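You operate a simulated robot arm through the tools that you are given. There is no shell and no other tool. Be economical: measure what you need, move in short steps, check, and stop when the job is done.

The job below is to be done with a simulated two-armed robot. You get a single attempt, and the scene is never put back.

Task
On the top of the bench marked checks, pour about 70 ml from the jug with purple cap and green band into the cup marked three with orange handle, holding that steady with the other hand, and put the jug with purple cap and green band back.

It is judged by the outcome, as a careful person would: the job done as asked, and still so three seconds after it is handed in. It fails if anything else is knocked over, pushed out of place, dropped, spilled or broken. A push-on lid holds only when it is set on centred and level and pressed home; a screw cap is set on level and turned clockwise until tight.

Robot
Two 7-joint arms with two-finger parallel grippers on one trunk, on a base that drives. Base frame: it is fixed to the floor where the robot stands at the start and does not move with it; the origin is under the middle of the robot, x ahead of it, y to its left, z up. Readings come in cm, degrees, newtons and seconds.
The left shoulder is at the start at [5, 16.8, 106], the right one opposite. With the tool pointing down near the work surface each hand reaches from about 22 to 66 cm from the robot's upright axis, wherever it stands, measured 20 degrees to its own side. Payload 1.57 kg a hand.
Tool frame (each hand has its own): the origin (TCP) lies between the finger pads and is the grasp point; the fingertips stand 3 cm ahead of it; z points along the fingers, y is the line along which they close. Largest opening 8 cm; finger width 1.7, thickness 1.2; the body of the gripper, 4 by 8.2 cm, starts 8 cm behind the TCP.
Orientation is that of the tool frame in the base frame, as a unit quaternion [x, y, z, w]. With the fingers straight down and closing along the base's y, the tool's x points along the base's -x, its y along +y and its z along -z.

Tools
- The arms move only by the tool move_arm. It takes "left_steps", "right_steps" or both (then of equal length, played together; a hand with none holds still); each is a list of rows, each an object (a shift or turn left out is 0, a gripper value left out holds the last) with "hand": the opening, from 0 (shut) to 1 (fully open); "offset": the shift along the tool's x, y, z in cm, a list of three; "rotation": the turn, a rotation vector about the tool's x, y, z in degrees, a list of three. In form: [{"hand": hand, "offset": [dx, dy, dz], "rotation": [rx, ry, rz]}, ...]. A call has 1 to 10 rows; each row is the pose to reach, as a shift and turn from the pose commanded when the call began, along the tool's axes at that moment. Each row takes 0.2 s and may step no farther than 5 cm and 8.6 degrees from the row before; otherwise, or with a gripper value out of range, the whole call is refused. Where a pose cannot be reached the arm comes as near as it can. A force on the tool above 40 N (or 10 N above the force at the start of the call, whichever is more), or a blocked arm, ends the call early, and 0.2 s more pass. Each finger travels about 4.5 cm/s and halts on what it meets, pressing with about 23 N; the grip force reading is that of the motor and also rises with nothing between the fingers. The clock runs only during rows and for 0.2 s after the last one: add rows that repeat a pose to give the fingers time. It gives the time, the measured TCP pose, the force on the tool (base axes), the opening and the grip force at its end, in the units of the frame above (readings bear some noise), with the torque about the TCP (base axes, N m) and any sound that the robot's microphone picked up.
- Cameras (640 x 400 px; columns grow to the right, rows downward): "scene" is now at [14.13, -0.54, 129.67]; the picture's right is [0.03, -1.00, 0.00], its down [-0.35, -0.01, -0.94] and it looks along [0.94, 0.03, -0.35] (base axes); focal length 248 px, centre (320, 200). "left" rides on the left gripper at [7.2, 0.7, -12.2] in its tool frame; the picture's right is [-0.09, 1.00, 0.00], its down [-0.84, -0.08, -0.54] and it looks along [-0.54, -0.05, 0.84] (tool axes); focal length 238 px, centre (320, 200). "right" rides on the right gripper at [7.2, -0.7, -12.2] in its tool frame; the picture's right is [0.09, 1.00, 0.00], its down [-0.84, 0.08, -0.54] and it looks along [-0.54, 0.05, 0.84] (tool axes); focal length 238 px, centre (320, 200). There is no depth. A picture from a camera that has moved, and an enlarged one, comes with that camera's place and axes in the base frame and with its lens. The place of the scene camera against the robot may be out by one fixed shift of up to 1.2 cm in any direction.
- grab_frame(camera): a new picture of that camera. It takes no simulated time.
- raise_lower(by): slides the trunk up (or, below 0, down) by that many cm; the arms and the scene camera ride with it, the base frame stays. It gives what a move gives, with no picture.
- steer(legs): drives the robot by 1 to 6 legs, each [ahead, left, turn to the left] in cm, cm and degrees, along the robot's own axes; the way and the turn of a leg run together, so that a leg with both is an arc; at most 150 cm and 180 degrees a leg. The arms and the cameras ride along, it lands a little off, and it stops where it bumps. It gives what a move gives.
- turn_head(pan, tilt): turns the head with the scene camera to pan (to the left, within 80 degrees either way) and tilt (down, from -29 to 69), counted from straight ahead of the robot. It gives what a move gives.
- enlarge(camera, box): a new picture of the part [left, top, right, bottom] of that camera's present view, enlarged. It takes no simulated time.
- hand_in(): hands the job in; it is judged then, once.

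Work in short steps. Places have to be worked out from the pictures, the camera data and where the tool is seen: move nearer, look again, correct. Check each grasp and each placing, and mend what went wrong. You have 120 turns and 92 pictures in all, those below and enlarged ones among them. Open the grippers and draw the arms clear of the work before you hand the job in, unless the task says otherwise; then end with one line.

The tools are called after "Request:" by a JSON object that holds its "api" and its "payload". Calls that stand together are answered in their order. move_arm: Moves the arms, as the interface text tells. Its arguments: {"type":"object","properties":{"left_steps":{"type":"array","items":{"type":"object","properties":{"hand":{"type":"number"},"offset":{"type":"array","items":{"type":"number"}},"rotation":{"type":"array","items":{"type":"number"}}}}},"right_steps":{"type":"array","items":{"type":"object","properties":{"hand":{"type":"number"},"offset":{"type":"array","items":{"type":"number"}},"rotation":{"type":"array","items":{"type":"number"}}}}}},"required":[]} The other tools are called the same way: raise_lower (by) slides the trunk up or down; steer (legs) drives the base; turn_head (pan, tilt) turns the head that bears the scene camera; grab_frame (camera) takes a picture; enlarge (camera, box) takes an enlarged picture of a part of a camera's view; hand_in () hands the job in.

At the start:

```text
time_s: 0.0
left_tcp_pos: [38.13, 22.39, 119.99]
left_tool_rot: [-0.001, 1.0, 0.0, 0.0]
left_contact_force: [-0.4, -0.2, -0.6]
left_moment: [-0.01, 0.0, 0.01]
left_gripper_width: 7.99
left_gripper_force: 0.0
right_tcp_pos: [39.56, -10.91, 122.24]
right_tool_rot: [0.0, 1.0, 0.0, 0.0]
right_contact_force: [-0.3, 0.2, 0.1]
right_moment: [-0.01, 0.01, 0.02]
right_gripper_width: 7.99
right_gripper_force: 0.1
trunk travel left (down, up): [-22.8, 21.4]
robot x, y, heading: [0.05, -0.09, 0.1]
head pan, tilt: [1.6, 20.3]
```

scene: 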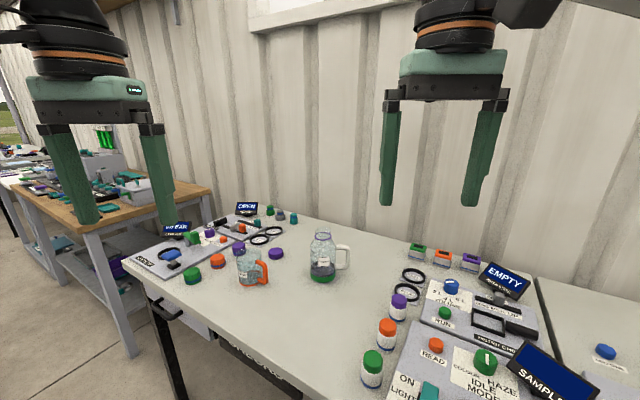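
right: 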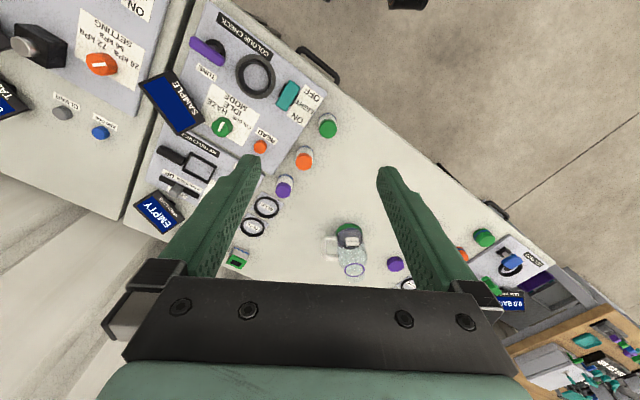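
left: 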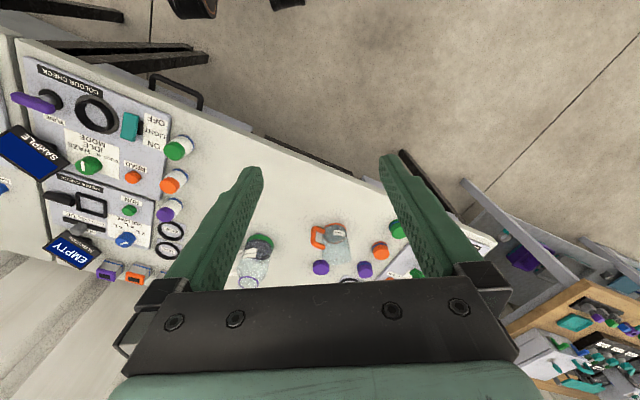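

The bench ahead holds a jug with a white handle and a cup with an orange handle; I'll enlarge both to identify them.

Request:
{"api": "enlarge", "payload": {"camera": "scene", "box": [220, 210, 380, 310]}}

Request:
{"api": "enlarge", "payload": {"camera": "scene", "box": [120, 190, 320, 315]}}

```text
4.00 times, centred on (300, 260) of scene
camera zoom: at [14.13, -0.54, 129.67], right [0.03, -1.0, 0.0], down [-0.35, -0.01, -0.94], along [0.94, 0.03, -0.35], focal length 994 px, centre (400, -40)
```

zoom: 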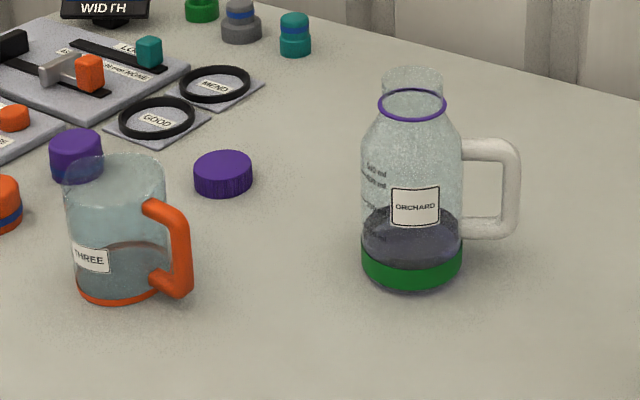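

```text
3.20 times, centred on (220, 252) of scene
camera zoom: at [14.13, -0.54, 129.67], right [0.03, -1.0, 0.0], down [-0.35, -0.01, -0.94], along [0.94, 0.03, -0.35], focal length 795 px, centre (640, 32)
```

zoom: 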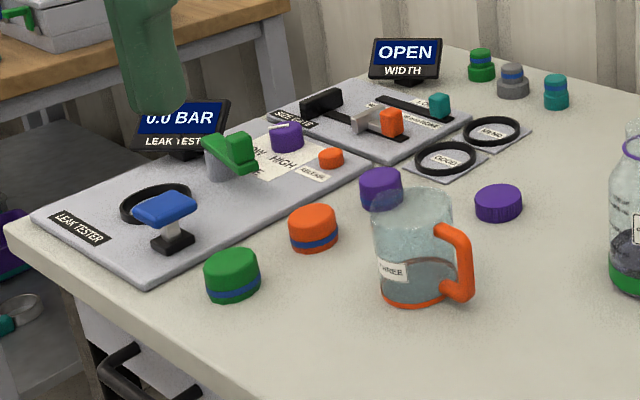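

The jug stands near [77.7, 0.7], its handle toward -y, and the cup near [76, 23], its handle toward front-right. Both are out of reach, so I'll check the bench edge and my base before driving.

Request:
{"api": "turn_head", "payload": {"pan": 0, "tilt": 65}}

Request:
{"api": "grab_frame", "payload": {"camera": "scene"}}

```text
time_s: 1.1
left_tcp_pos: [38.15, 22.31, 119.98]
left_tool_rot: [-0.001, 1.0, 0.001, 0.001]
left_contact_force: [0.5, -0.7, -0.1]
left_moment: [-0.02, 0.01, 0.04]
left_gripper_width: 7.99
left_gripper_force: 0.1
right_tcp_pos: [39.61, -10.99, 122.26]
right_tool_rot: [0.0, 1.0, -0.001, 0.0]
right_contact_force: [0.0, 0.0, 0.4]
right_moment: [-0.04, 0.0, -0.01]
right_gripper_width: 7.99
right_gripper_force: 0.2
trunk travel left (down, up): [-22.8, 21.4]
robot x, y, heading: [0.07, -0.37, -0.2]
head pan, tilt: [0.0, 65.0]
```

```text
86 pictures are left
camera scene: at [10.89, -0.79, 123.35], right [0.0, -1.0, 0.0], down [-0.91, 0.0, -0.42], along [0.42, 0.0, -0.91], focal length 248 px, centre (320, 200)
```

scene: 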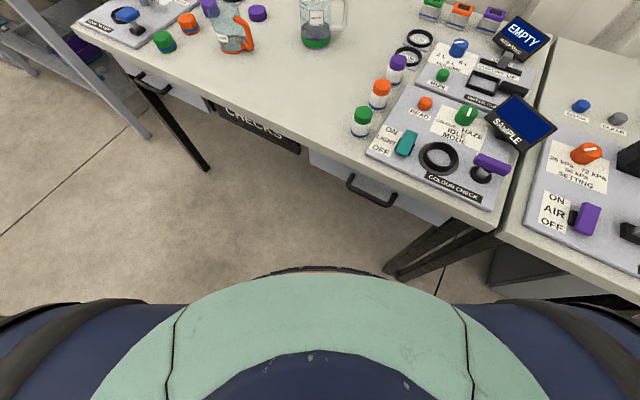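

The bench is open underneath and I have clear floor along its edge. I'll drive along the edge toward the cup and turn right 15°, then look again before closing in.

Request:
{"api": "steer", "payload": {"legs": [[23, 29.3, 0], [0, 0, -15]]}}

Request:
{"api": "turn_head", "payload": {"pan": 0, "tilt": 50}}

Request:
{"api": "grab_frame", "payload": {"camera": "scene"}}

```text
time_s: 4.3
left_tcp_pos: [65.36, 40.95, 120.01]
left_tool_rot: [0.128, 0.992, 0.001, 0.0]
left_contact_force: [0.7, -0.3, 0.5]
left_moment: [0.03, -0.01, 0.01]
left_gripper_width: 7.99
left_gripper_force: 0.1
right_tcp_pos: [58.39, 8.29, 122.2]
right_tool_rot: [0.129, 0.992, 0.0, 0.0]
right_contact_force: [-0.6, -0.8, 0.2]
right_moment: [0.02, -0.01, -0.03]
right_gripper_width: 8.01
right_gripper_force: 0.1
trunk travel left (down, up): [-22.8, 21.4]
robot x, y, heading: [23.03, 29.32, -14.5]
head pan, tilt: [0.0, 65.0]
```

```text
time_s: 5.1
left_tcp_pos: [65.55, 40.86, 120.06]
left_tool_rot: [0.127, 0.992, 0.0, 0.0]
left_contact_force: [0.3, -0.3, -0.1]
left_moment: [-0.01, -0.01, -0.01]
left_gripper_width: 7.97
left_gripper_force: 0.0
right_tcp_pos: [58.17, 8.32, 122.25]
right_tool_rot: [0.128, 0.992, -0.001, 0.0]
right_contact_force: [1.1, 0.4, 0.1]
right_moment: [0.0, 0.0, 0.0]
right_gripper_width: 8.02
right_gripper_force: 0.1
trunk travel left (down, up): [-22.8, 21.4]
robot x, y, heading: [22.59, 29.2, -14.7]
head pan, tilt: [0.0, 50.0]
```

```text
85 pictures are left
camera scene: at [34.95, 25.19, 125.15], right [-0.25, -0.97, 0.0], down [-0.74, 0.2, -0.64], along [0.62, -0.16, -0.77], focal length 248 px, centre (320, 200)
```

scene: 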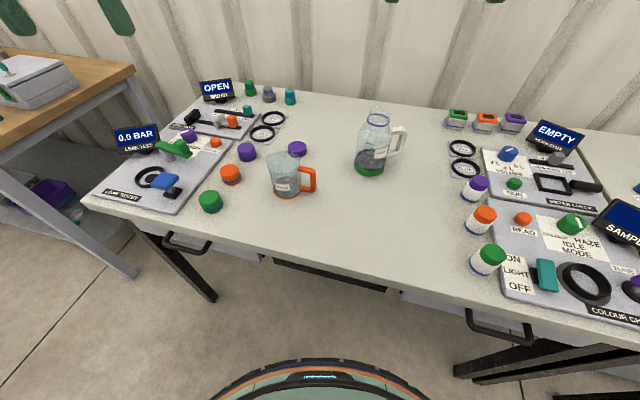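

Base is clear to slide under the bench front. I'll move ahead about 11 cm.

Request:
{"api": "steer", "payload": {"legs": [[10.8, 2.8, 0]]}}

Request:
{"api": "grab_frame", "payload": {"camera": "scene"}}

Request:
{"api": "enlarge", "payload": {"camera": "scene", "box": [240, 130, 440, 255]}}

```text
time_s: 6.3
left_tcp_pos: [76.66, 41.0, 119.98]
left_tool_rot: [0.126, 0.992, 0.0, 0.0]
left_contact_force: [0.1, 0.0, 0.1]
left_moment: [0.01, 0.02, 0.02]
left_gripper_width: 8.0
left_gripper_force: 0.0
right_tcp_pos: [69.59, 8.29, 122.15]
right_tool_rot: [0.126, 0.992, 0.0, 0.0]
right_contact_force: [0.6, 0.0, -0.5]
right_moment: [0.02, 0.0, 0.03]
right_gripper_width: 7.99
right_gripper_force: 0.0
trunk travel left (down, up): [-22.8, 21.4]
robot x, y, heading: [34.01, 28.89, -14.4]
head pan, tilt: [0.0, 50.0]
```

```text
84 pictures are left
camera scene: at [46.24, 25.09, 125.14], right [-0.25, -0.97, 0.0], down [-0.74, 0.19, -0.64], along [0.62, -0.16, -0.77], focal length 248 px, centre (320, 200)
```

scene: 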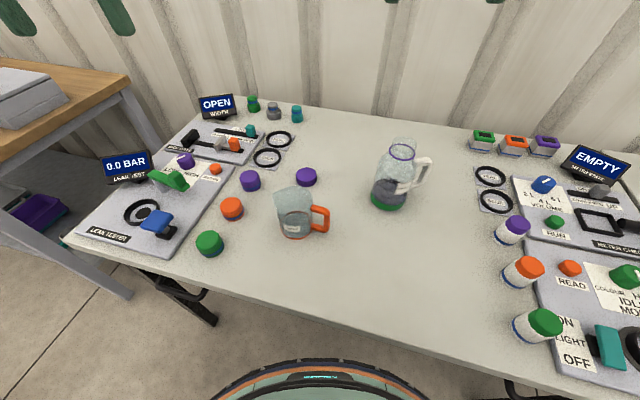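

```text
3.20 times, centred on (340, 192) of scene
camera zoom: at [46.24, 25.09, 125.14], right [-0.25, -0.97, 0.0], down [-0.74, 0.19, -0.64], along [0.62, -0.16, -0.77], focal length 795 px, centre (256, 224)
```

zoom: 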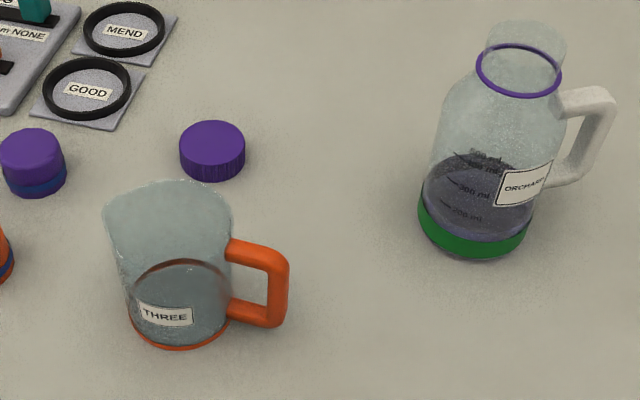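

The cup is about 7 cm wide at [76.6, 22.7]. The jug's handle bar is near [78, -6.2] between z 84 and 91, pointing to -y. I'll turn the right hand so it can close along base x, moving it over the handle side while staying high.

Request:
{"api": "move_arm", "payload": {"right_steps": [{"hand": 1, "offset": [-1.0, -1.6, 0.9], "rotation": [0, 0, 8.4]}, {"offset": [-2.0, -3.1, 1.8], "rotation": [0, 0, 16.8]}, {"offset": [-3.1, -4.7, 2.7], "rotation": [0, 0, 25.2]}, {"offset": [-4.1, -6.3, 3.6], "rotation": [0, 0, 33.6]}, {"offset": [-5.1, -7.8, 4.5], "rotation": [0, 0, 42]}, {"offset": [-6.1, -9.4, 5.4], "rotation": [0, 0, 50.4]}, {"offset": [-7.2, -11, 6.2], "rotation": [0, 0, 58.8]}, {"offset": [-8.2, -12.5, 7.1], "rotation": [0, 0, 67.2]}, {"offset": [-9.2, -14.1, 8], "rotation": [0, 0, 75.5]}]}}

```text
time_s: 8.3
left_tcp_pos: [76.7, 40.88, 120.07]
left_tool_rot: [0.127, 0.992, 0.0, 0.0]
left_contact_force: [-0.4, -0.3, -0.8]
left_moment: [0.02, 0.0, 0.0]
left_gripper_width: 7.98
left_gripper_force: 0.1
right_tcp_pos: [74.87, -7.79, 114.06]
right_tool_rot: [0.708, 0.706, 0.001, -0.001]
right_contact_force: [-0.5, 0.6, -0.3]
right_moment: [0.0, -0.03, 0.02]
right_gripper_width: 8.0
right_gripper_force: 0.0
trunk travel left (down, up): [-22.8, 21.4]
robot x, y, heading: [33.86, 28.8, -14.4]
head pan, tilt: [0.0, 50.0]
```

The yaw is right. Now I'll pitch 45° so the tool points left and down, behind the handle and still clear of it.

Request:
{"api": "move_arm", "payload": {"right_steps": [{"offset": [-1.5, 0.5, 2.2], "rotation": [0, 7.5, 0]}, {"offset": [-3.1, 1, 4.3], "rotation": [0, 15, 0]}, {"offset": [-4.6, 1.5, 6.5], "rotation": [0, 22.5, 0]}, {"offset": [-6.1, 2.1, 8.7], "rotation": [0, 30, 0]}, {"offset": [-7.7, 2.6, 10.8], "rotation": [0, 37.5, 0]}, {"offset": [-9.2, 3.1, 13], "rotation": [0, 45, 0]}, {"offset": [-9.2, 3.1, 13], "rotation": [0, 45, 0]}]}}

Request:
{"api": "grab_frame", "payload": {"camera": "right"}}

Request:
{"api": "grab_frame", "payload": {"camera": "scene"}}

```text
time_s: 9.9
left_tcp_pos: [76.71, 40.83, 120.06]
left_tool_rot: [0.127, 0.992, 0.0, 0.001]
left_contact_force: [0.3, -0.6, -0.1]
left_moment: [-0.02, 0.03, -0.02]
left_gripper_width: 7.98
left_gripper_force: 0.1
right_tcp_pos: [77.48, -15.76, 101.68]
right_tool_rot: [0.659, 0.659, 0.257, -0.255]
right_contact_force: [0.3, -0.1, 0.4]
right_moment: [0.01, 0.02, -0.01]
right_gripper_width: 8.03
right_gripper_force: 0.0
right hand out of reach, approached as far as the arm can: row 6, 7
trunk travel left (down, up): [-22.8, 21.4]
robot x, y, heading: [34.27, 28.83, -14.5]
head pan, tilt: [0.0, 50.0]
```

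```text
82 pictures are left
camera right: at [76.79, -18.6, 115.43], right [1.0, 0.07, 0.06], down [0.08, -0.98, -0.17], along [0.05, 0.17, -0.98], focal length 238 px, centre (320, 200)
```

right: 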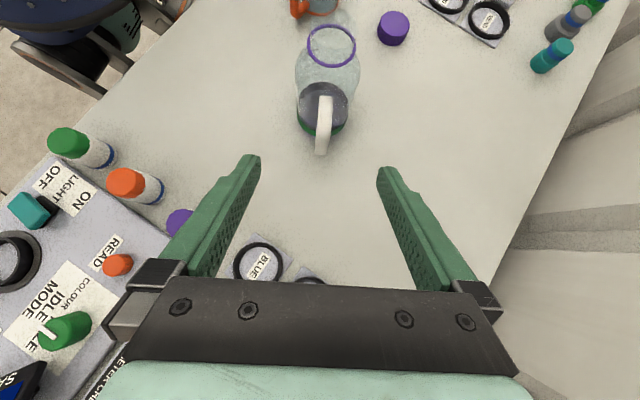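

```text
81 pictures are left
camera scene: at [46.17, 25.11, 125.16], right [-0.25, -0.97, 0.0], down [-0.74, 0.19, -0.64], along [0.62, -0.16, -0.77], focal length 248 px, centre (320, 200)
```

scene: 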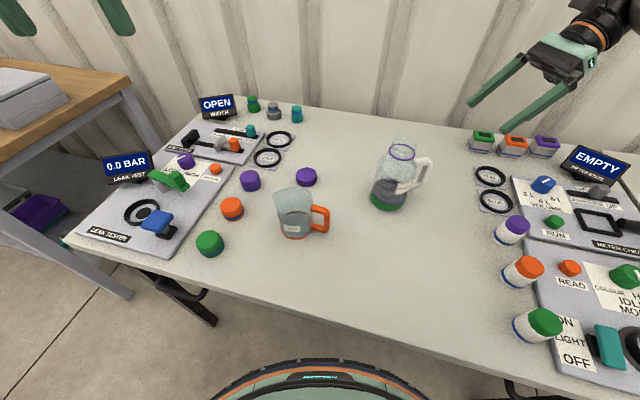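

The hand reached about 42.6° of pitch and the handle plane sits at x ≈ 77.8. I'll advance along the approach to just short of the handle.

Request:
{"api": "move_arm", "payload": {"right_steps": [{"offset": [-0.6, 0.1, 2.9]}, {"offset": [-1.2, 0.2, 5.8]}, {"offset": [-1.8, 0.3, 8.7]}, {"offset": [-2.4, 0.3, 11.6]}, {"offset": [-2.4, 0.3, 11.6]}]}}

Request:
{"api": "grab_frame", "payload": {"camera": "right"}}

Request:
{"api": "enlarge", "payload": {"camera": "scene", "box": [340, 110, 500, 210]}}

```text
time_s: 11.1
left_tcp_pos: [76.58, 40.93, 120.05]
left_tool_rot: [0.126, 0.992, -0.001, 0.001]
left_contact_force: [-0.1, 0.4, -0.3]
left_moment: [-0.03, 0.02, 0.0]
left_gripper_width: 8.01
left_gripper_force: 0.1
right_tcp_pos: [77.77, -9.38, 91.88]
right_tool_rot: [0.653, 0.653, 0.271, -0.271]
right_contact_force: [0.0, 0.0, -0.3]
right_moment: [0.02, -0.01, 0.02]
right_gripper_width: 8.0
right_gripper_force: 0.0
trunk travel left (down, up): [-22.8, 21.4]
robot x, y, heading: [34.17, 28.94, -14.5]
head pan, tilt: [0.0, 50.0]
```

```text
80 pictures are left
camera right: at [77.04, -12.97, 105.46], right [1.0, 0.06, 0.07], down [0.08, -0.98, -0.21], along [0.05, 0.21, -0.98], focal length 238 px, centre (320, 200)
```

right: 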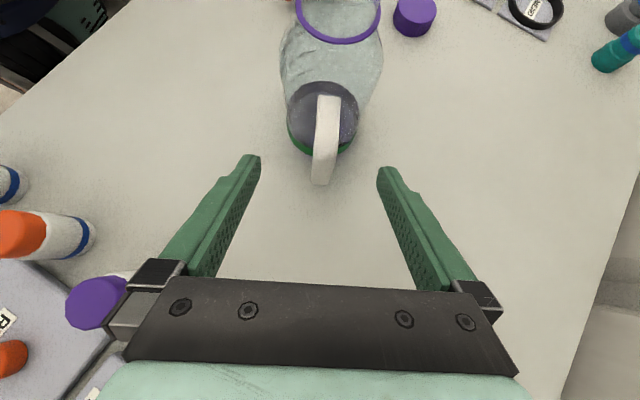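

```text
4.00 times, centred on (420, 160) of scene
camera zoom: at [46.17, 25.09, 125.16], right [-0.25, -0.97, 0.0], down [-0.74, 0.19, -0.64], along [0.62, -0.16, -0.77], focal length 994 px, centre (-80, 360)
```

zoom: 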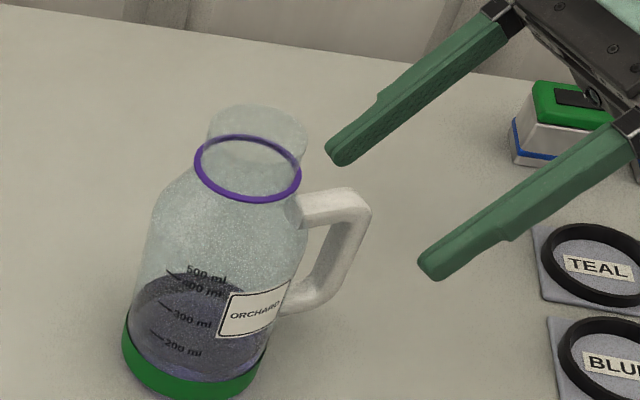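

The handle bar is at about [77.9, -6.2] and sits midway between the fingers. I'll advance the last 4 cm without touching the body and close on the bar.

Request:
{"api": "move_arm", "payload": {"right_steps": [{"offset": [-0.5, 0.1, 2.2]}, {"offset": [-1.1, 0.1, 4.4]}, {"offset": [-1.1, 0.1, 4.4], "hand": 0.1}, {"offset": [-1.1, 0.1, 4.4], "hand": 0}, {"offset": [-1.1, 0.1, 4.4], "hand": 0}, {"offset": [-1.1, 0.1, 4.4], "hand": 0}, {"offset": [-1.1, 0.1, 4.4], "hand": 0}, {"offset": [-1.1, 0.1, 4.4], "hand": 0}]}}

Request:
{"api": "grab_frame", "payload": {"camera": "right"}}

Request:
{"api": "enlarge", "payload": {"camera": "scene", "box": [340, 110, 500, 210]}}

```text
time_s: 12.9
left_tcp_pos: [76.56, 40.88, 120.05]
left_tool_rot: [0.126, 0.992, -0.001, 0.001]
left_contact_force: [0.5, 0.2, 0.4]
left_moment: [0.0, -0.01, 0.01]
left_gripper_width: 7.98
left_gripper_force: 0.1
right_tcp_pos: [77.93, -7.07, 87.73]
right_tool_rot: [0.653, 0.653, 0.27, -0.271]
right_contact_force: [0.6, 0.3, 0.2]
right_moment: [0.02, 0.01, 0.03]
right_gripper_width: 1.19
right_gripper_force: 23.0
trunk travel left (down, up): [-22.8, 21.4]
robot x, y, heading: [33.96, 28.88, -14.6]
head pan, tilt: [0.0, 50.0]
```

```text
78 pictures are left
camera right: at [77.27, -10.58, 101.4], right [1.0, 0.06, 0.07], down [0.08, -0.97, -0.21], along [0.05, 0.21, -0.98], focal length 238 px, centre (320, 200)
```

right: 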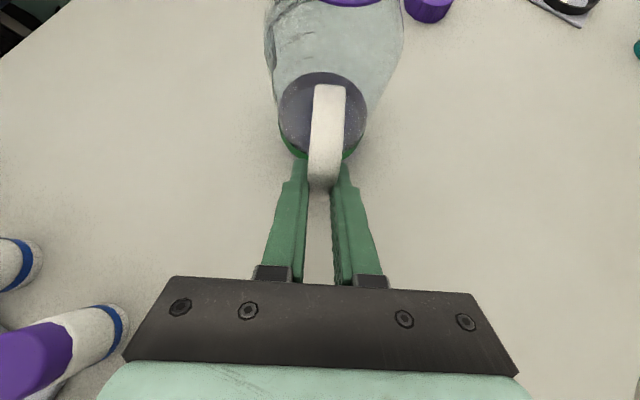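

```text
4.00 times, centred on (420, 160) of scene
camera zoom: at [46.17, 25.08, 125.15], right [-0.25, -0.97, 0.0], down [-0.74, 0.19, -0.64], along [0.62, -0.16, -0.77], focal length 994 px, centre (-80, 360)
```

zoom: 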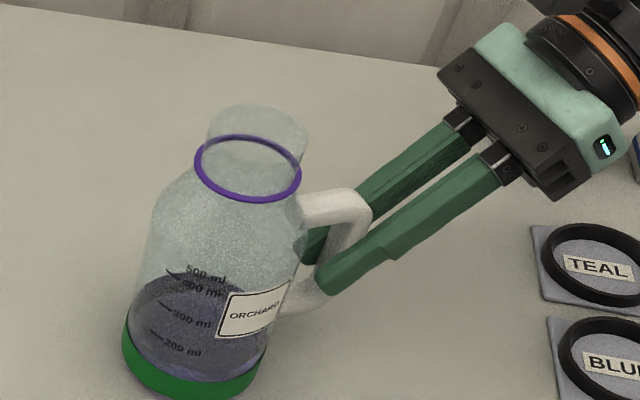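

The handle is gripped with the bar 1.19 cm wide between the pads, and nothing moved. Before lifting, I'll bring the left hand to the cup from the left side, opposite the cup's handle, starting with the yaw while high.

Request:
{"api": "move_arm", "payload": {"left_steps": [{"hand": 1, "offset": [-0.4, -0.2, 0.8], "rotation": [0, 0, -8.45]}, {"offset": [-0.8, -0.4, 1.6], "rotation": [0, 0, -16.9]}, {"offset": [-1.2, -0.6, 2.4], "rotation": [0, 0, -25.35]}, {"offset": [-1.6, -0.8, 3.2], "rotation": [0, 0, -33.8]}, {"offset": [-2, -1, 4], "rotation": [0, 0, -42.25]}, {"offset": [-2.4, -1.2, 4.8], "rotation": [0, 0, -50.7]}, {"offset": [-2.8, -1.4, 5.6], "rotation": [0, 0, -59.15]}, {"offset": [-3.2, -1.6, 6.4], "rotation": [0, 0, -67.6]}, {"offset": [-3.6, -1.8, 7.2], "rotation": [0, 0, -76.05]}, {"offset": [-4, -2, 8], "rotation": [0, 0, -84.5]}]}}

```text
time_s: 15.1
left_tcp_pos: [79.89, 38.14, 112.09]
left_tool_rot: [-0.574, 0.819, 0.0, 0.0]
left_contact_force: [-0.1, 0.6, -0.1]
left_moment: [-0.04, -0.03, 0.0]
left_gripper_width: 8.02
left_gripper_force: 0.1
right_tcp_pos: [77.94, -7.16, 87.71]
right_tool_rot: [0.653, 0.654, 0.271, -0.271]
right_contact_force: [0.2, 0.0, -0.4]
right_moment: [-0.07, -0.01, 0.03]
right_gripper_width: 1.25
right_gripper_force: 23.2
trunk travel left (down, up): [-22.8, 21.4]
robot x, y, heading: [34.12, 28.71, -14.8]
head pan, tilt: [0.0, 50.0]
```

The yaw is right. Now I'll pitch the left hand to 30° below horizontal and come down to a standoff beside the cup.

Request:
{"api": "move_arm", "payload": {"left_steps": [{"offset": [0.4, -0.3, 2], "rotation": [0, 7.5, 0]}, {"offset": [0.9, -0.5, 4], "rotation": [0, 15, 0]}, {"offset": [1.3, -0.8, 6.5], "rotation": [0, 22.5, 0]}, {"offset": [1.7, -1, 9], "rotation": [0, 30, 0]}, {"offset": [2.2, -1.3, 11.5], "rotation": [0, 37.5, 0]}, {"offset": [2.6, -1.6, 14], "rotation": [0, 45, 0]}, {"offset": [3.1, -1.8, 16.3], "rotation": [0, 52.5, 0]}, {"offset": [3.5, -2.1, 18.6], "rotation": [0, 60, 0]}, {"offset": [3.5, -2.1, 18.6], "rotation": [0, 60, 0]}]}}

Request:
{"api": "grab_frame", "payload": {"camera": "left"}}

Request:
{"api": "grab_frame", "payload": {"camera": "scene"}}

```text
time_s: 17.1
left_tcp_pos: [80.13, 34.13, 93.97]
left_tool_rot: [-0.498, 0.71, -0.287, -0.407]
left_contact_force: [1.0, -0.5, 0.2]
left_moment: [-0.01, 0.01, -0.01]
left_gripper_width: 8.02
left_gripper_force: 0.0
left hand out of reach, approached as far as the arm can: row 8, 9
right_tcp_pos: [78.05, -7.09, 87.9]
right_tool_rot: [0.654, 0.653, 0.271, -0.27]
right_contact_force: [0.1, 0.4, 0.2]
right_moment: [-0.03, 0.05, 0.03]
right_gripper_width: 1.23
right_gripper_force: 22.6
trunk travel left (down, up): [-22.8, 21.4]
robot x, y, heading: [33.85, 29.14, -14.5]
head pan, tilt: [0.0, 50.0]
```

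```text
76 pictures are left
camera left: at [81.9, 41.03, 106.26], right [-0.92, 0.38, -0.08], down [0.38, 0.81, -0.45], along [-0.1, -0.44, -0.89], focal length 238 px, centre (320, 200)
```

left: 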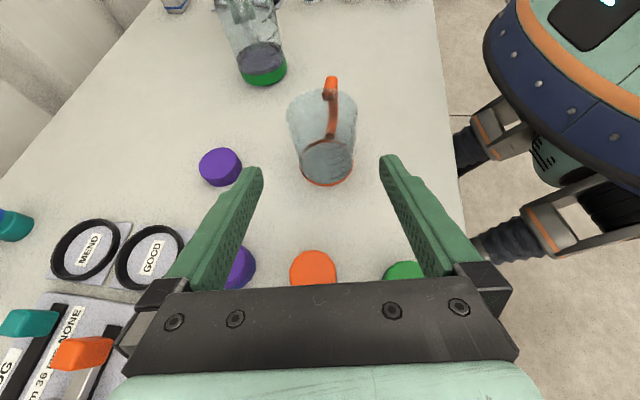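

```text
75 pictures are left
camera scene: at [46.17, 25.08, 125.16], right [-0.25, -0.97, 0.0], down [-0.74, 0.19, -0.64], along [0.62, -0.16, -0.77], focal length 248 px, centre (320, 200)
```

scene: 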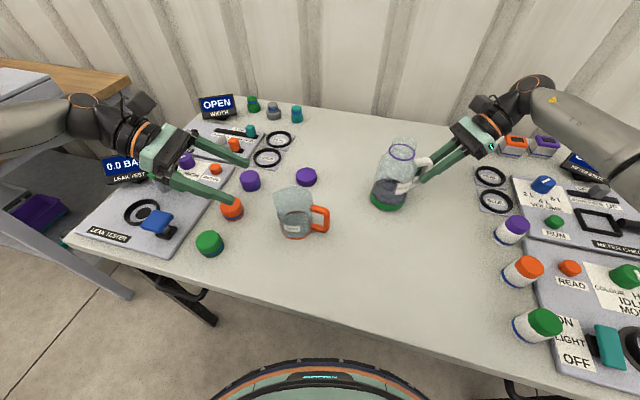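

The left hand is well placed, with the cup axis at about [76.2, 23.4] and roughly 0.35 cm off my centreline. I'll correct that and advance until the tips are just short of the cup.

Request:
{"api": "move_arm", "payload": {"left_steps": [{"offset": [-0.1, 0.35, 2.2]}, {"offset": [-0.2, 0.35, 4.4]}, {"offset": [-0.2, 0.35, 4.4]}]}}

Request:
{"api": "grab_frame", "payload": {"camera": "left"}}

Request:
{"api": "enlarge", "payload": {"camera": "scene", "box": [200, 130, 360, 230]}}

```text
time_s: 17.9
left_tcp_pos: [77.45, 31.54, 92.32]
left_tool_rot: [-0.498, 0.71, -0.286, -0.407]
left_contact_force: [-0.6, 0.9, 0.3]
left_moment: [0.0, 0.03, -0.04]
left_gripper_width: 7.99
left_gripper_force: 0.0
left hand out of reach, approached as far as the arm can: row 1, 2, 3
right_tcp_pos: [77.9, -7.06, 87.7]
right_tool_rot: [0.653, 0.653, 0.271, -0.27]
right_contact_force: [0.3, 0.0, -0.3]
right_moment: [0.02, 0.02, -0.01]
right_gripper_width: 1.22
right_gripper_force: 22.9
trunk travel left (down, up): [-22.8, 21.4]
robot x, y, heading: [34.02, 28.75, -14.5]
head pan, tilt: [0.0, 50.0]
```

```text
74 pictures are left
camera left: at [79.15, 38.52, 104.7], right [-0.92, 0.38, -0.08], down [0.38, 0.81, -0.45], along [-0.11, -0.44, -0.89], focal length 238 px, centre (320, 200)
```

left: 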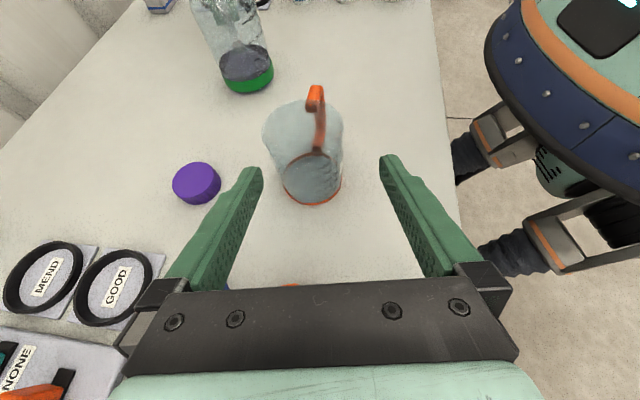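

```text
4.00 times, centred on (280, 180) of scene
camera zoom: at [46.17, 25.08, 125.15], right [-0.25, -0.97, 0.0], down [-0.74, 0.19, -0.64], along [0.62, -0.16, -0.77], focal length 994 px, centre (480, 280)
```

zoom: 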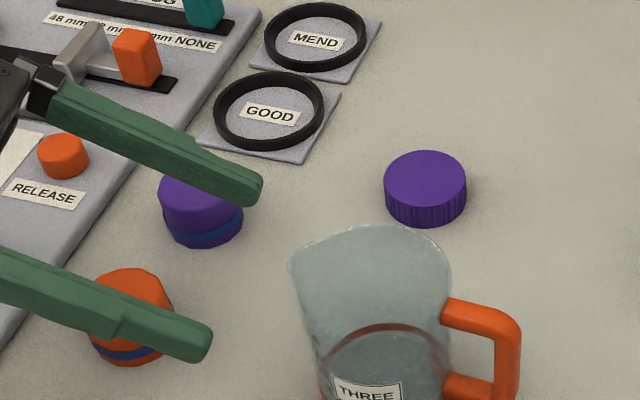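

That 30° pitch is beyond the left wrist's reach, so I'll ease to about 45° below horizontal, with the standoff re-centred on the cup.

Request:
{"api": "move_arm", "payload": {"left_steps": [{"offset": [1.1, -0.8, -0.3], "rotation": [0, -7.5, 0]}, {"offset": [2.1, -1.6, -0.5], "rotation": [0, -15, 0]}, {"offset": [2.1, -1.6, -0.5], "rotation": [0, -15, 0]}]}}

Request:
{"api": "grab_frame", "payload": {"camera": "left"}}

```text
time_s: 18.7
left_tcp_pos: [78.74, 30.45, 94.41]
left_tool_rot: [-0.53, 0.757, -0.219, -0.312]
left_contact_force: [0.1, -0.7, 0.2]
left_moment: [-0.01, 0.0, -0.01]
left_gripper_width: 8.01
left_gripper_force: 0.0
right_tcp_pos: [77.95, -7.08, 87.84]
right_tool_rot: [0.654, 0.653, 0.271, -0.27]
right_contact_force: [0.6, 0.3, 0.1]
right_moment: [-0.01, 0.01, -0.03]
right_gripper_width: 1.24
right_gripper_force: 22.7
trunk travel left (down, up): [-22.8, 21.4]
robot x, y, heading: [34.08, 28.55, -14.5]
head pan, tilt: [0.0, 50.0]
```

```text
72 pictures are left
camera left: at [79.31, 34.15, 108.23], right [-0.91, 0.4, -0.07], down [0.41, 0.89, -0.21], along [-0.02, -0.22, -0.98], focal length 238 px, centre (320, 200)
```

left: 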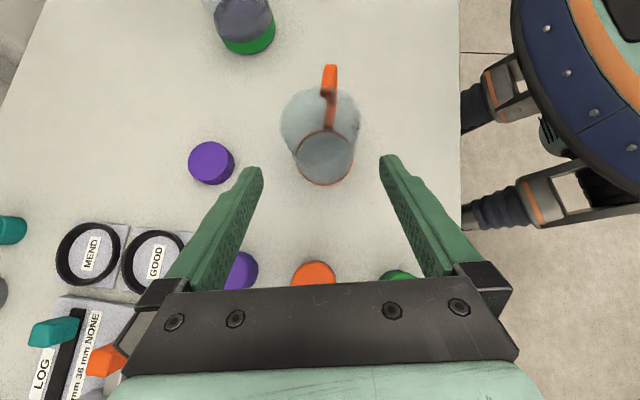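

Cup centre is [76.15, 23.4], diameter about 7.2, and the hand is laterally aligned to within a millimetre. I'll slide the fingers around it, watching the force.

Request:
{"api": "move_arm", "payload": {"left_steps": [{"offset": [-0.1, 0, 2]}, {"offset": [-0.2, 0, 4]}, {"offset": [-0.3, 0, 6]}, {"offset": [-0.4, 0, 7.5]}, {"offset": [-0.4, 0, 7.5]}]}}

Request:
{"api": "grab_frame", "payload": {"camera": "left"}}

Request:
{"api": "enlarge", "payload": {"camera": "scene", "box": [220, 150, 380, 250]}}

```text
time_s: 19.9
left_tcp_pos: [77.41, 25.64, 89.03]
left_tool_rot: [-0.53, 0.758, -0.219, -0.312]
left_contact_force: [-0.3, -0.1, -0.2]
left_moment: [0.03, -0.02, 0.03]
left_gripper_width: 7.99
left_gripper_force: 0.1
right_tcp_pos: [77.99, -7.09, 87.79]
right_tool_rot: [0.653, 0.653, 0.271, -0.27]
right_contact_force: [0.3, 0.6, 0.6]
right_moment: [0.05, 0.05, -0.04]
right_gripper_width: 1.23
right_gripper_force: 23.0
trunk travel left (down, up): [-22.8, 21.4]
robot x, y, heading: [33.69, 29.13, -14.5]
head pan, tilt: [0.0, 50.0]
```

```text
71 pictures are left
camera left: at [77.91, 29.36, 102.75], right [-0.91, 0.4, -0.07], down [0.41, 0.89, -0.21], along [-0.02, -0.22, -0.98], focal length 238 px, centre (320, 200)
```

left: 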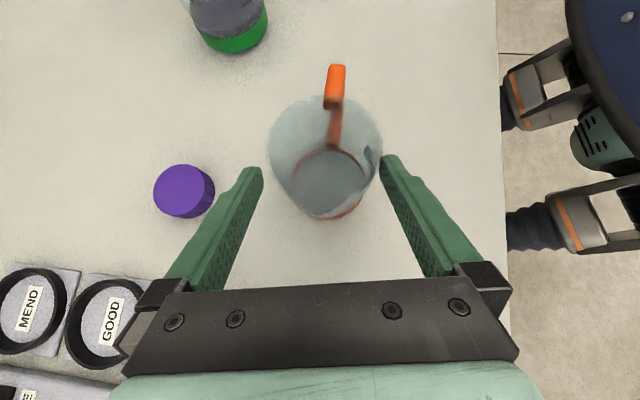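

```text
4.00 times, centred on (300, 200) of scene
camera zoom: at [46.17, 25.08, 125.15], right [-0.25, -0.97, 0.0], down [-0.74, 0.19, -0.64], along [0.62, -0.16, -0.77], focal length 994 px, centre (400, 200)
```

zoom: 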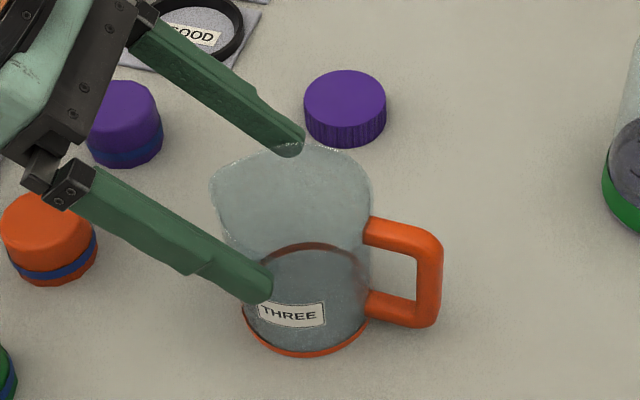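

The fingertips are straddling the cup, which looks about 0.25 cm toward the robot-side finger. I'll correct that, finish the advance and close gently.

Request:
{"api": "move_arm", "payload": {"left_steps": [{"offset": [0, 0.25, 0.5]}, {"offset": [-0.1, 0.25, 2]}, {"offset": [-0.2, 0.25, 3.7]}, {"offset": [-0.2, 0.25, 3.7]}, {"offset": [-0.2, 0.25, 3.7], "hand": 0.9}, {"offset": [-0.2, 0.25, 3.7], "hand": 0.8}, {"offset": [-0.2, 0.25, 3.7], "hand": 0.8}]}}

Request:
{"api": "grab_frame", "payload": {"camera": "left"}}

```text
time_s: 21.5
left_tcp_pos: [76.37, 23.54, 86.2]
left_tool_rot: [-0.53, 0.757, -0.221, -0.313]
left_contact_force: [0.3, 0.4, 0.4]
left_moment: [-0.03, -0.01, -0.06]
left_gripper_width: 7.0
left_gripper_force: 22.9
right_tcp_pos: [77.94, -7.09, 87.73]
right_tool_rot: [0.654, 0.653, 0.272, -0.27]
right_contact_force: [0.5, 0.8, 0.1]
right_moment: [0.05, 0.0, 0.0]
right_gripper_width: 1.24
right_gripper_force: 22.9
trunk travel left (down, up): [-22.8, 21.4]
robot x, y, heading: [33.69, 28.42, -14.3]
head pan, tilt: [0.0, 50.0]
```

```text
69 pictures are left
camera left: at [76.85, 27.21, 99.96], right [-0.91, 0.4, -0.07], down [0.41, 0.89, -0.21], along [-0.03, -0.22, -0.98], focal length 238 px, centre (320, 200)
```

left: 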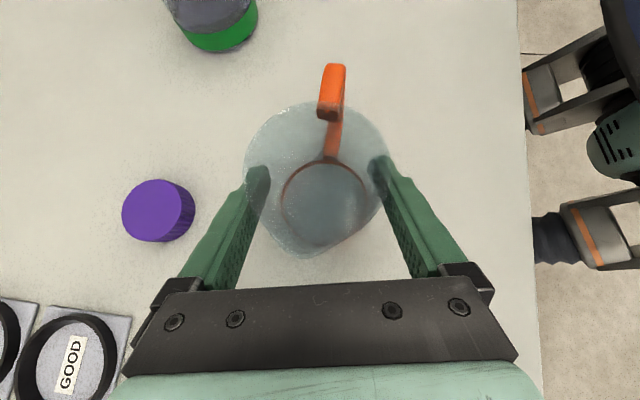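

The cup is held at 7.0 cm grip width. Now a close look at the jug's graduations and the cup's level, for reference before pouring.

Request:
{"api": "enlarge", "payload": {"camera": "scene", "box": [360, 150, 424, 214]}}

Request:
{"api": "enlarge", "payload": {"camera": "scene", "box": [260, 180, 340, 244]}}

```text
6.25 times, centred on (392, 182) of scene
camera zoom: at [46.18, 25.08, 125.15], right [-0.25, -0.97, 0.0], down [-0.74, 0.19, -0.64], along [0.62, -0.16, -0.77], focal length 1553 px, centre (-130, 312)
```

zoom: 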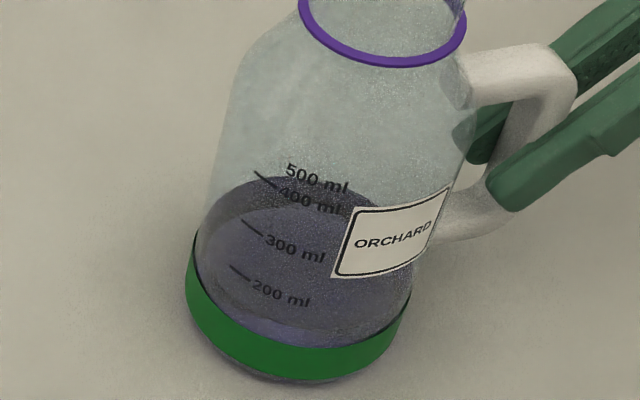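

```text
6.25 times, centred on (300, 212) of scene
camera zoom: at [46.18, 25.08, 125.15], right [-0.25, -0.97, 0.0], down [-0.74, 0.19, -0.64], along [0.62, -0.16, -0.77], focal length 1553 px, centre (445, 125)
```

zoom: 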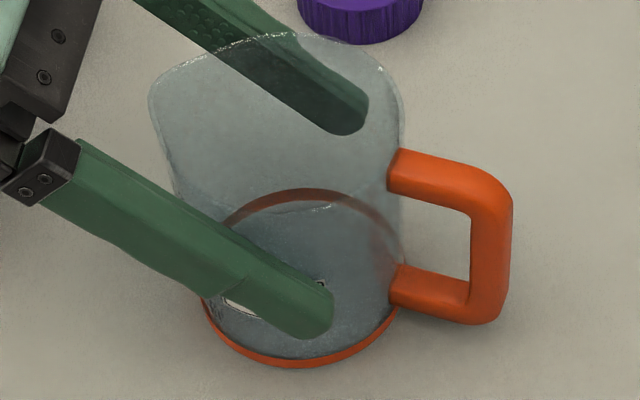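

The cup looks empty; the jug holds roughly 110–150 ml. I'll lift the jug a little first to check the grip holds without rotating.

Request:
{"api": "move_arm", "payload": {"right_steps": [{"offset": [0.35, 0, -0.35]}, {"offset": [0.7, 0, -0.7]}, {"offset": [1.4, 0, -1.4]}, {"offset": [2.1, 0, -2.1]}, {"offset": [2.1, 0, -2.1]}]}}

Request:
{"api": "enlarge", "payload": {"camera": "scene", "box": [340, 110, 500, 210]}}

```text
time_s: 22.7
left_tcp_pos: [76.37, 23.55, 86.37]
left_tool_rot: [-0.53, 0.757, -0.22, -0.313]
left_contact_force: [-0.6, 0.2, -0.5]
left_moment: [-0.01, -0.02, 0.02]
left_gripper_width: 7.01
left_gripper_force: 23.1
right_tcp_pos: [78.01, -7.12, 90.88]
right_tool_rot: [0.653, 0.653, 0.271, -0.27]
right_contact_force: [-1.2, 0.0, -2.2]
right_moment: [-0.18, 0.0, 0.02]
right_gripper_width: 1.2
right_gripper_force: 23.4
trunk travel left (down, up): [-22.8, 21.4]
robot x, y, heading: [34.09, 29.1, -14.3]
head pan, tilt: [0.0, 50.0]
```

```text
4.00 times, centred on (420, 160) of scene
camera zoom: at [46.19, 25.08, 125.15], right [-0.25, -0.97, 0.0], down [-0.74, 0.19, -0.64], along [0.62, -0.16, -0.77], focal length 994 px, centre (-80, 360)
```

zoom: 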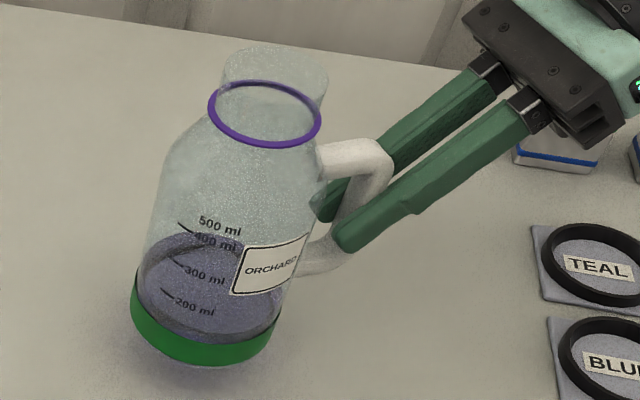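

Jug is upright in the grip, weighing about 2.2 N in total, with no slip. I'll raise it 10 cm and tilt it 45° over clear bench, which is well short of pouring.

Request:
{"api": "move_arm", "payload": {"right_steps": [{"offset": [1.8, 0, -1.8]}, {"offset": [3.6, 0, -3.6]}, {"offset": [5.4, 0, -5.4]}, {"offset": [7.1, 0, -7.1]}, {"offset": [7.1, 0, -7.1], "rotation": [0, -7.5, 0]}, {"offset": [7.1, 0, -7.1], "rotation": [0, -15, 0]}, {"offset": [7.1, 0, -7.1], "rotation": [0, -22.5, 0]}, {"offset": [7.1, 0, -7.1], "rotation": [0, -30, 0]}, {"offset": [7.1, 0, -7.1], "rotation": [0, -37.5, 0]}, {"offset": [7.1, 0, -7.1], "rotation": [0, -45, 0]}]}}

Request:
{"api": "grab_frame", "payload": {"camera": "scene"}}

```text
time_s: 24.9
left_tcp_pos: [76.3, 23.53, 86.32]
left_tool_rot: [-0.53, 0.757, -0.22, -0.313]
left_contact_force: [0.7, 0.6, 1.2]
left_moment: [0.02, -0.07, -0.01]
left_gripper_width: 7.02
left_gripper_force: 23.4
right_tcp_pos: [78.05, -7.12, 100.84]
right_tool_rot: [0.708, 0.706, 0.0, 0.001]
right_contact_force: [-0.6, -0.4, -1.8]
right_moment: [-0.05, 0.0, 0.0]
right_gripper_width: 1.22
right_gripper_force: 22.9
trunk travel left (down, up): [-22.8, 21.4]
robot x, y, heading: [34.05, 28.56, -14.5]
head pan, tilt: [0.0, 50.0]
```

```text
65 pictures are left
camera scene: at [46.18, 25.09, 125.15], right [-0.25, -0.97, 0.0], down [-0.74, 0.19, -0.64], along [0.62, -0.16, -0.77], focal length 248 px, centre (320, 200)
```

scene: 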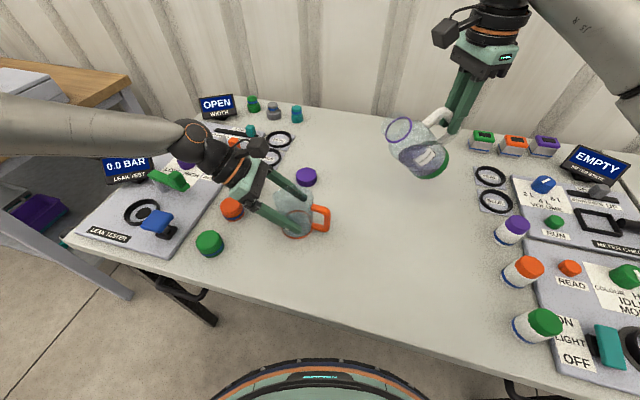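

At 45° of tilt the right hand points straight down and the liquid is stable. Next I'll yaw 60° and bring the jug to the far-right of the cup, so my two hands don't cross.

Request:
{"api": "move_arm", "payload": {"right_steps": [{"offset": [2.1, 1.4, -0.3], "rotation": [0, 0, -7.5]}, {"offset": [4.3, 2.8, -0.6], "rotation": [0, 0, -15]}, {"offset": [6.4, 4.1, -0.8], "rotation": [0, 0, -22.5]}, {"offset": [8.6, 5.5, -1.1], "rotation": [0, 0, -30]}, {"offset": [10.7, 6.9, -1.4], "rotation": [0, 0, -37.5]}, {"offset": [12.8, 8.3, -1.7], "rotation": [0, 0, -45]}, {"offset": [15, 9.6, -1.9], "rotation": [0, 0, -52.5]}, {"offset": [17.1, 11, -2.2], "rotation": [0, 0, -60]}, {"offset": [17.1, 11, -2.2], "rotation": [0, 0, -60]}]}}

Request:
{"api": "grab_frame", "payload": {"camera": "scene"}}

Request:
{"api": "grab_frame", "payload": {"camera": "left"}}

```text
time_s: 26.9
left_tcp_pos: [76.21, 23.47, 86.31]
left_tool_rot: [-0.53, 0.757, -0.22, -0.313]
left_contact_force: [-0.9, -0.7, 1.9]
left_moment: [-0.1, -0.04, -0.03]
left_gripper_width: 7.0
left_gripper_force: 22.6
right_tcp_pos: [88.17, 9.98, 102.87]
right_tool_rot: [0.259, 0.966, -0.001, 0.001]
right_contact_force: [0.6, 0.7, -2.4]
right_moment: [-0.01, -0.09, 0.0]
right_gripper_width: 1.22
right_gripper_force: 22.5
right hand out of reach, approached as far as the arm can: row 8, 9
trunk travel left (down, up): [-22.8, 21.4]
robot x, y, heading: [33.92, 28.94, -14.5]
head pan, tilt: [0.0, 50.0]
```

```text
64 pictures are left
camera scene: at [46.18, 25.11, 125.15], right [-0.25, -0.97, 0.0], down [-0.74, 0.19, -0.64], along [0.62, -0.16, -0.77], focal length 248 px, centre (320, 200)
```

scene: 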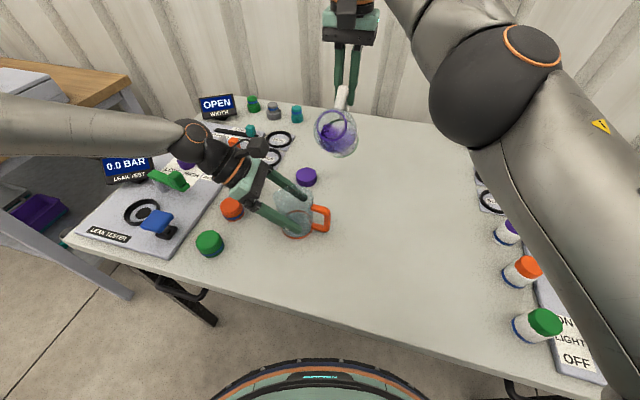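

```text
63 pictures are left
camera left: at [76.85, 27.22, 99.97], right [-0.91, 0.4, -0.07], down [0.41, 0.89, -0.21], along [-0.03, -0.22, -0.98], focal length 238 px, centre (320, 200)
```

left: 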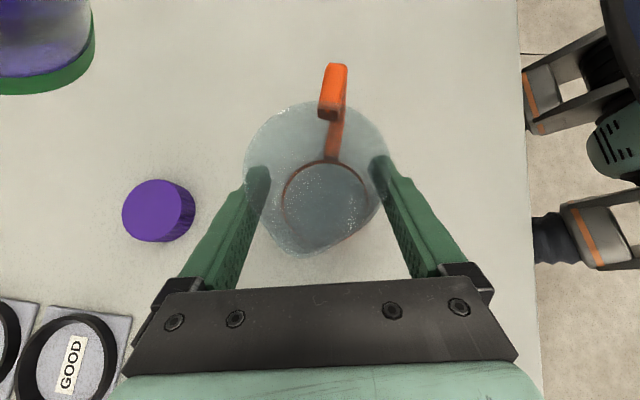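

The mouth is at about [77, 15, 103], facing the cup from the far right. I'll tilt on to 60° and bring the lip to the cup's edge, then check from the left camera.

Request:
{"api": "move_arm", "payload": {"right_steps": [{"offset": [0.7, 1.5, 0.6], "rotation": [0, -5, 0]}, {"offset": [1.5, 3, 1.2], "rotation": [0, -10, 0]}, {"offset": [2.2, 4.6, 1.9], "rotation": [0, -15, 0]}, {"offset": [2.2, 4.6, 1.9], "rotation": [0, -15, 0]}]}}

Request:
{"api": "enlarge", "payload": {"camera": "scene", "box": [240, 90, 400, 240]}}

Request:
{"api": "grab_frame", "payload": {"camera": "left"}}

Request:
{"api": "grab_frame", "payload": {"camera": "right"}}

```text
time_s: 27.9
left_tcp_pos: [76.28, 23.69, 86.25]
left_tool_rot: [-0.53, 0.756, -0.221, -0.314]
left_contact_force: [-0.6, 2.1, 5.3]
left_moment: [0.03, -0.12, 0.04]
left_gripper_width: 6.98
left_gripper_force: 22.6
right_tcp_pos: [88.55, 14.98, 100.96]
right_tool_rot: [0.258, 0.957, -0.034, 0.126]
right_contact_force: [-0.4, -0.3, -2.4]
right_moment: [-0.06, -0.01, -0.01]
right_gripper_width: 1.25
right_gripper_force: 23.3
right hand out of reach, approached as far as the arm can: row 1, 2
trunk travel left (down, up): [-22.8, 21.4]
robot x, y, heading: [34.18, 28.74, -14.6]
head pan, tilt: [0.0, 50.0]
```

```text
2.67 times, centred on (320, 165) of scene
camera zoom: at [46.16, 25.23, 125.16], right [-0.25, -0.97, 0.0], down [-0.74, 0.19, -0.64], along [0.62, -0.16, -0.77], focal length 663 px, centre (320, 293)
```

zoom: 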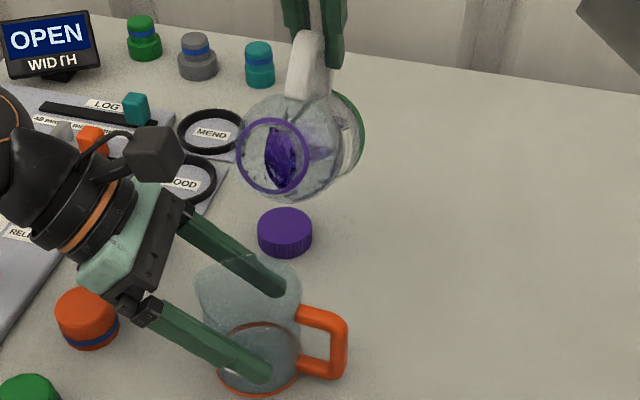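

```text
61 pictures are left
camera left: at [76.84, 27.38, 99.97], right [-0.91, 0.4, -0.07], down [0.41, 0.89, -0.21], along [-0.03, -0.22, -0.98], focal length 238 px, centre (320, 200)
```

left: 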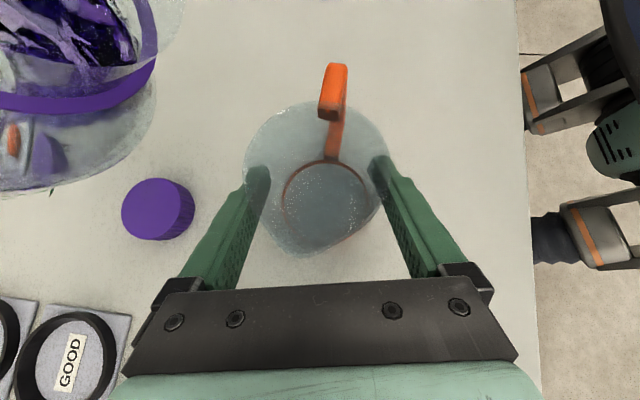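

```text
60 pictures are left
camera right: at [79.44, 19.57, 110.77], right [0.42, 0.91, -0.02], down [0.62, -0.27, 0.74], along [0.66, -0.33, -0.67], focal length 238 px, centre (320, 200)
```

right: 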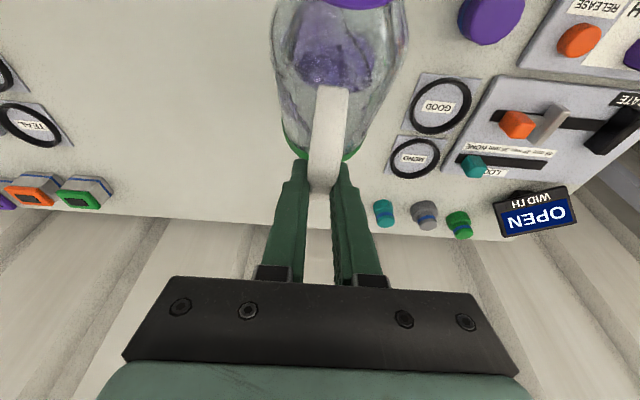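

Ring position matches my geometry, which puts the lip near [77.5, 21.4, 97.6]. I'll tilt slowly to 75° while bringing the lip over the cup, still short of pouring.

Request:
{"api": "move_arm", "payload": {"right_steps": [{"offset": [0.7, 0.3, -0.5], "rotation": [0, -3, 0]}, {"offset": [1.2, 0.5, -1.0], "rotation": [0, -7, 0]}, {"offset": [1.7, 0.7, -1.4], "rotation": [0, -11, 0]}, {"offset": [2.0, 0.8, -1.6], "rotation": [0, -15, 0]}, {"offset": [2.0, 0.8, -1.6], "rotation": [0, -15, 0]}, {"offset": [2.0, 0.8, -1.6], "rotation": [0, -15, 0]}]}}

Request:
{"api": "enlarge", "payload": {"camera": "scene", "box": [240, 110, 368, 240]}}

Request:
{"api": "grab_frame", "payload": {"camera": "left"}}

```text
time_s: 29.3
left_tcp_pos: [76.26, 23.48, 86.2]
left_tool_rot: [-0.53, 0.757, -0.22, -0.313]
left_contact_force: [-0.7, -0.9, 2.8]
left_moment: [-0.05, -0.05, 0.0]
left_gripper_width: 6.96
left_gripper_force: 22.4
right_tcp_pos: [87.03, 16.88, 101.98]
right_tool_rot: [0.251, 0.933, -0.067, 0.251]
right_contact_force: [0.8, 0.4, -1.7]
right_moment: [0.0, 0.0, -0.02]
right_gripper_width: 1.22
right_gripper_force: 23.2
trunk travel left (down, up): [-22.8, 21.4]
robot x, y, heading: [34.04, 28.81, -14.7]
head pan, tilt: [0.0, 50.0]
```

```text
3.08 times, centred on (304, 175) of scene
camera zoom: at [46.17, 25.09, 125.16], right [-0.25, -0.97, 0.0], down [-0.74, 0.19, -0.64], along [0.62, -0.16, -0.77], focal length 765 px, centre (369, 277)
```

zoom: 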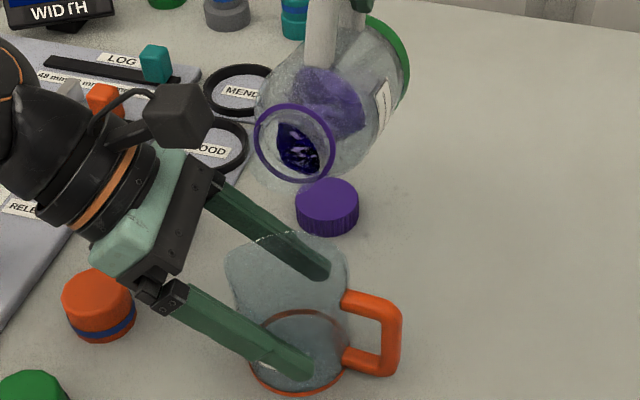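

```text
58 pictures are left
camera left: at [76.85, 27.22, 99.97], right [-0.91, 0.4, -0.07], down [0.41, 0.89, -0.21], along [-0.02, -0.22, -0.98], focal length 238 px, centre (320, 200)
```

left: 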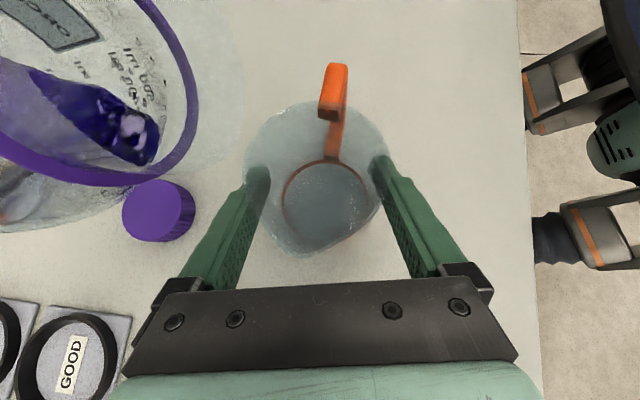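

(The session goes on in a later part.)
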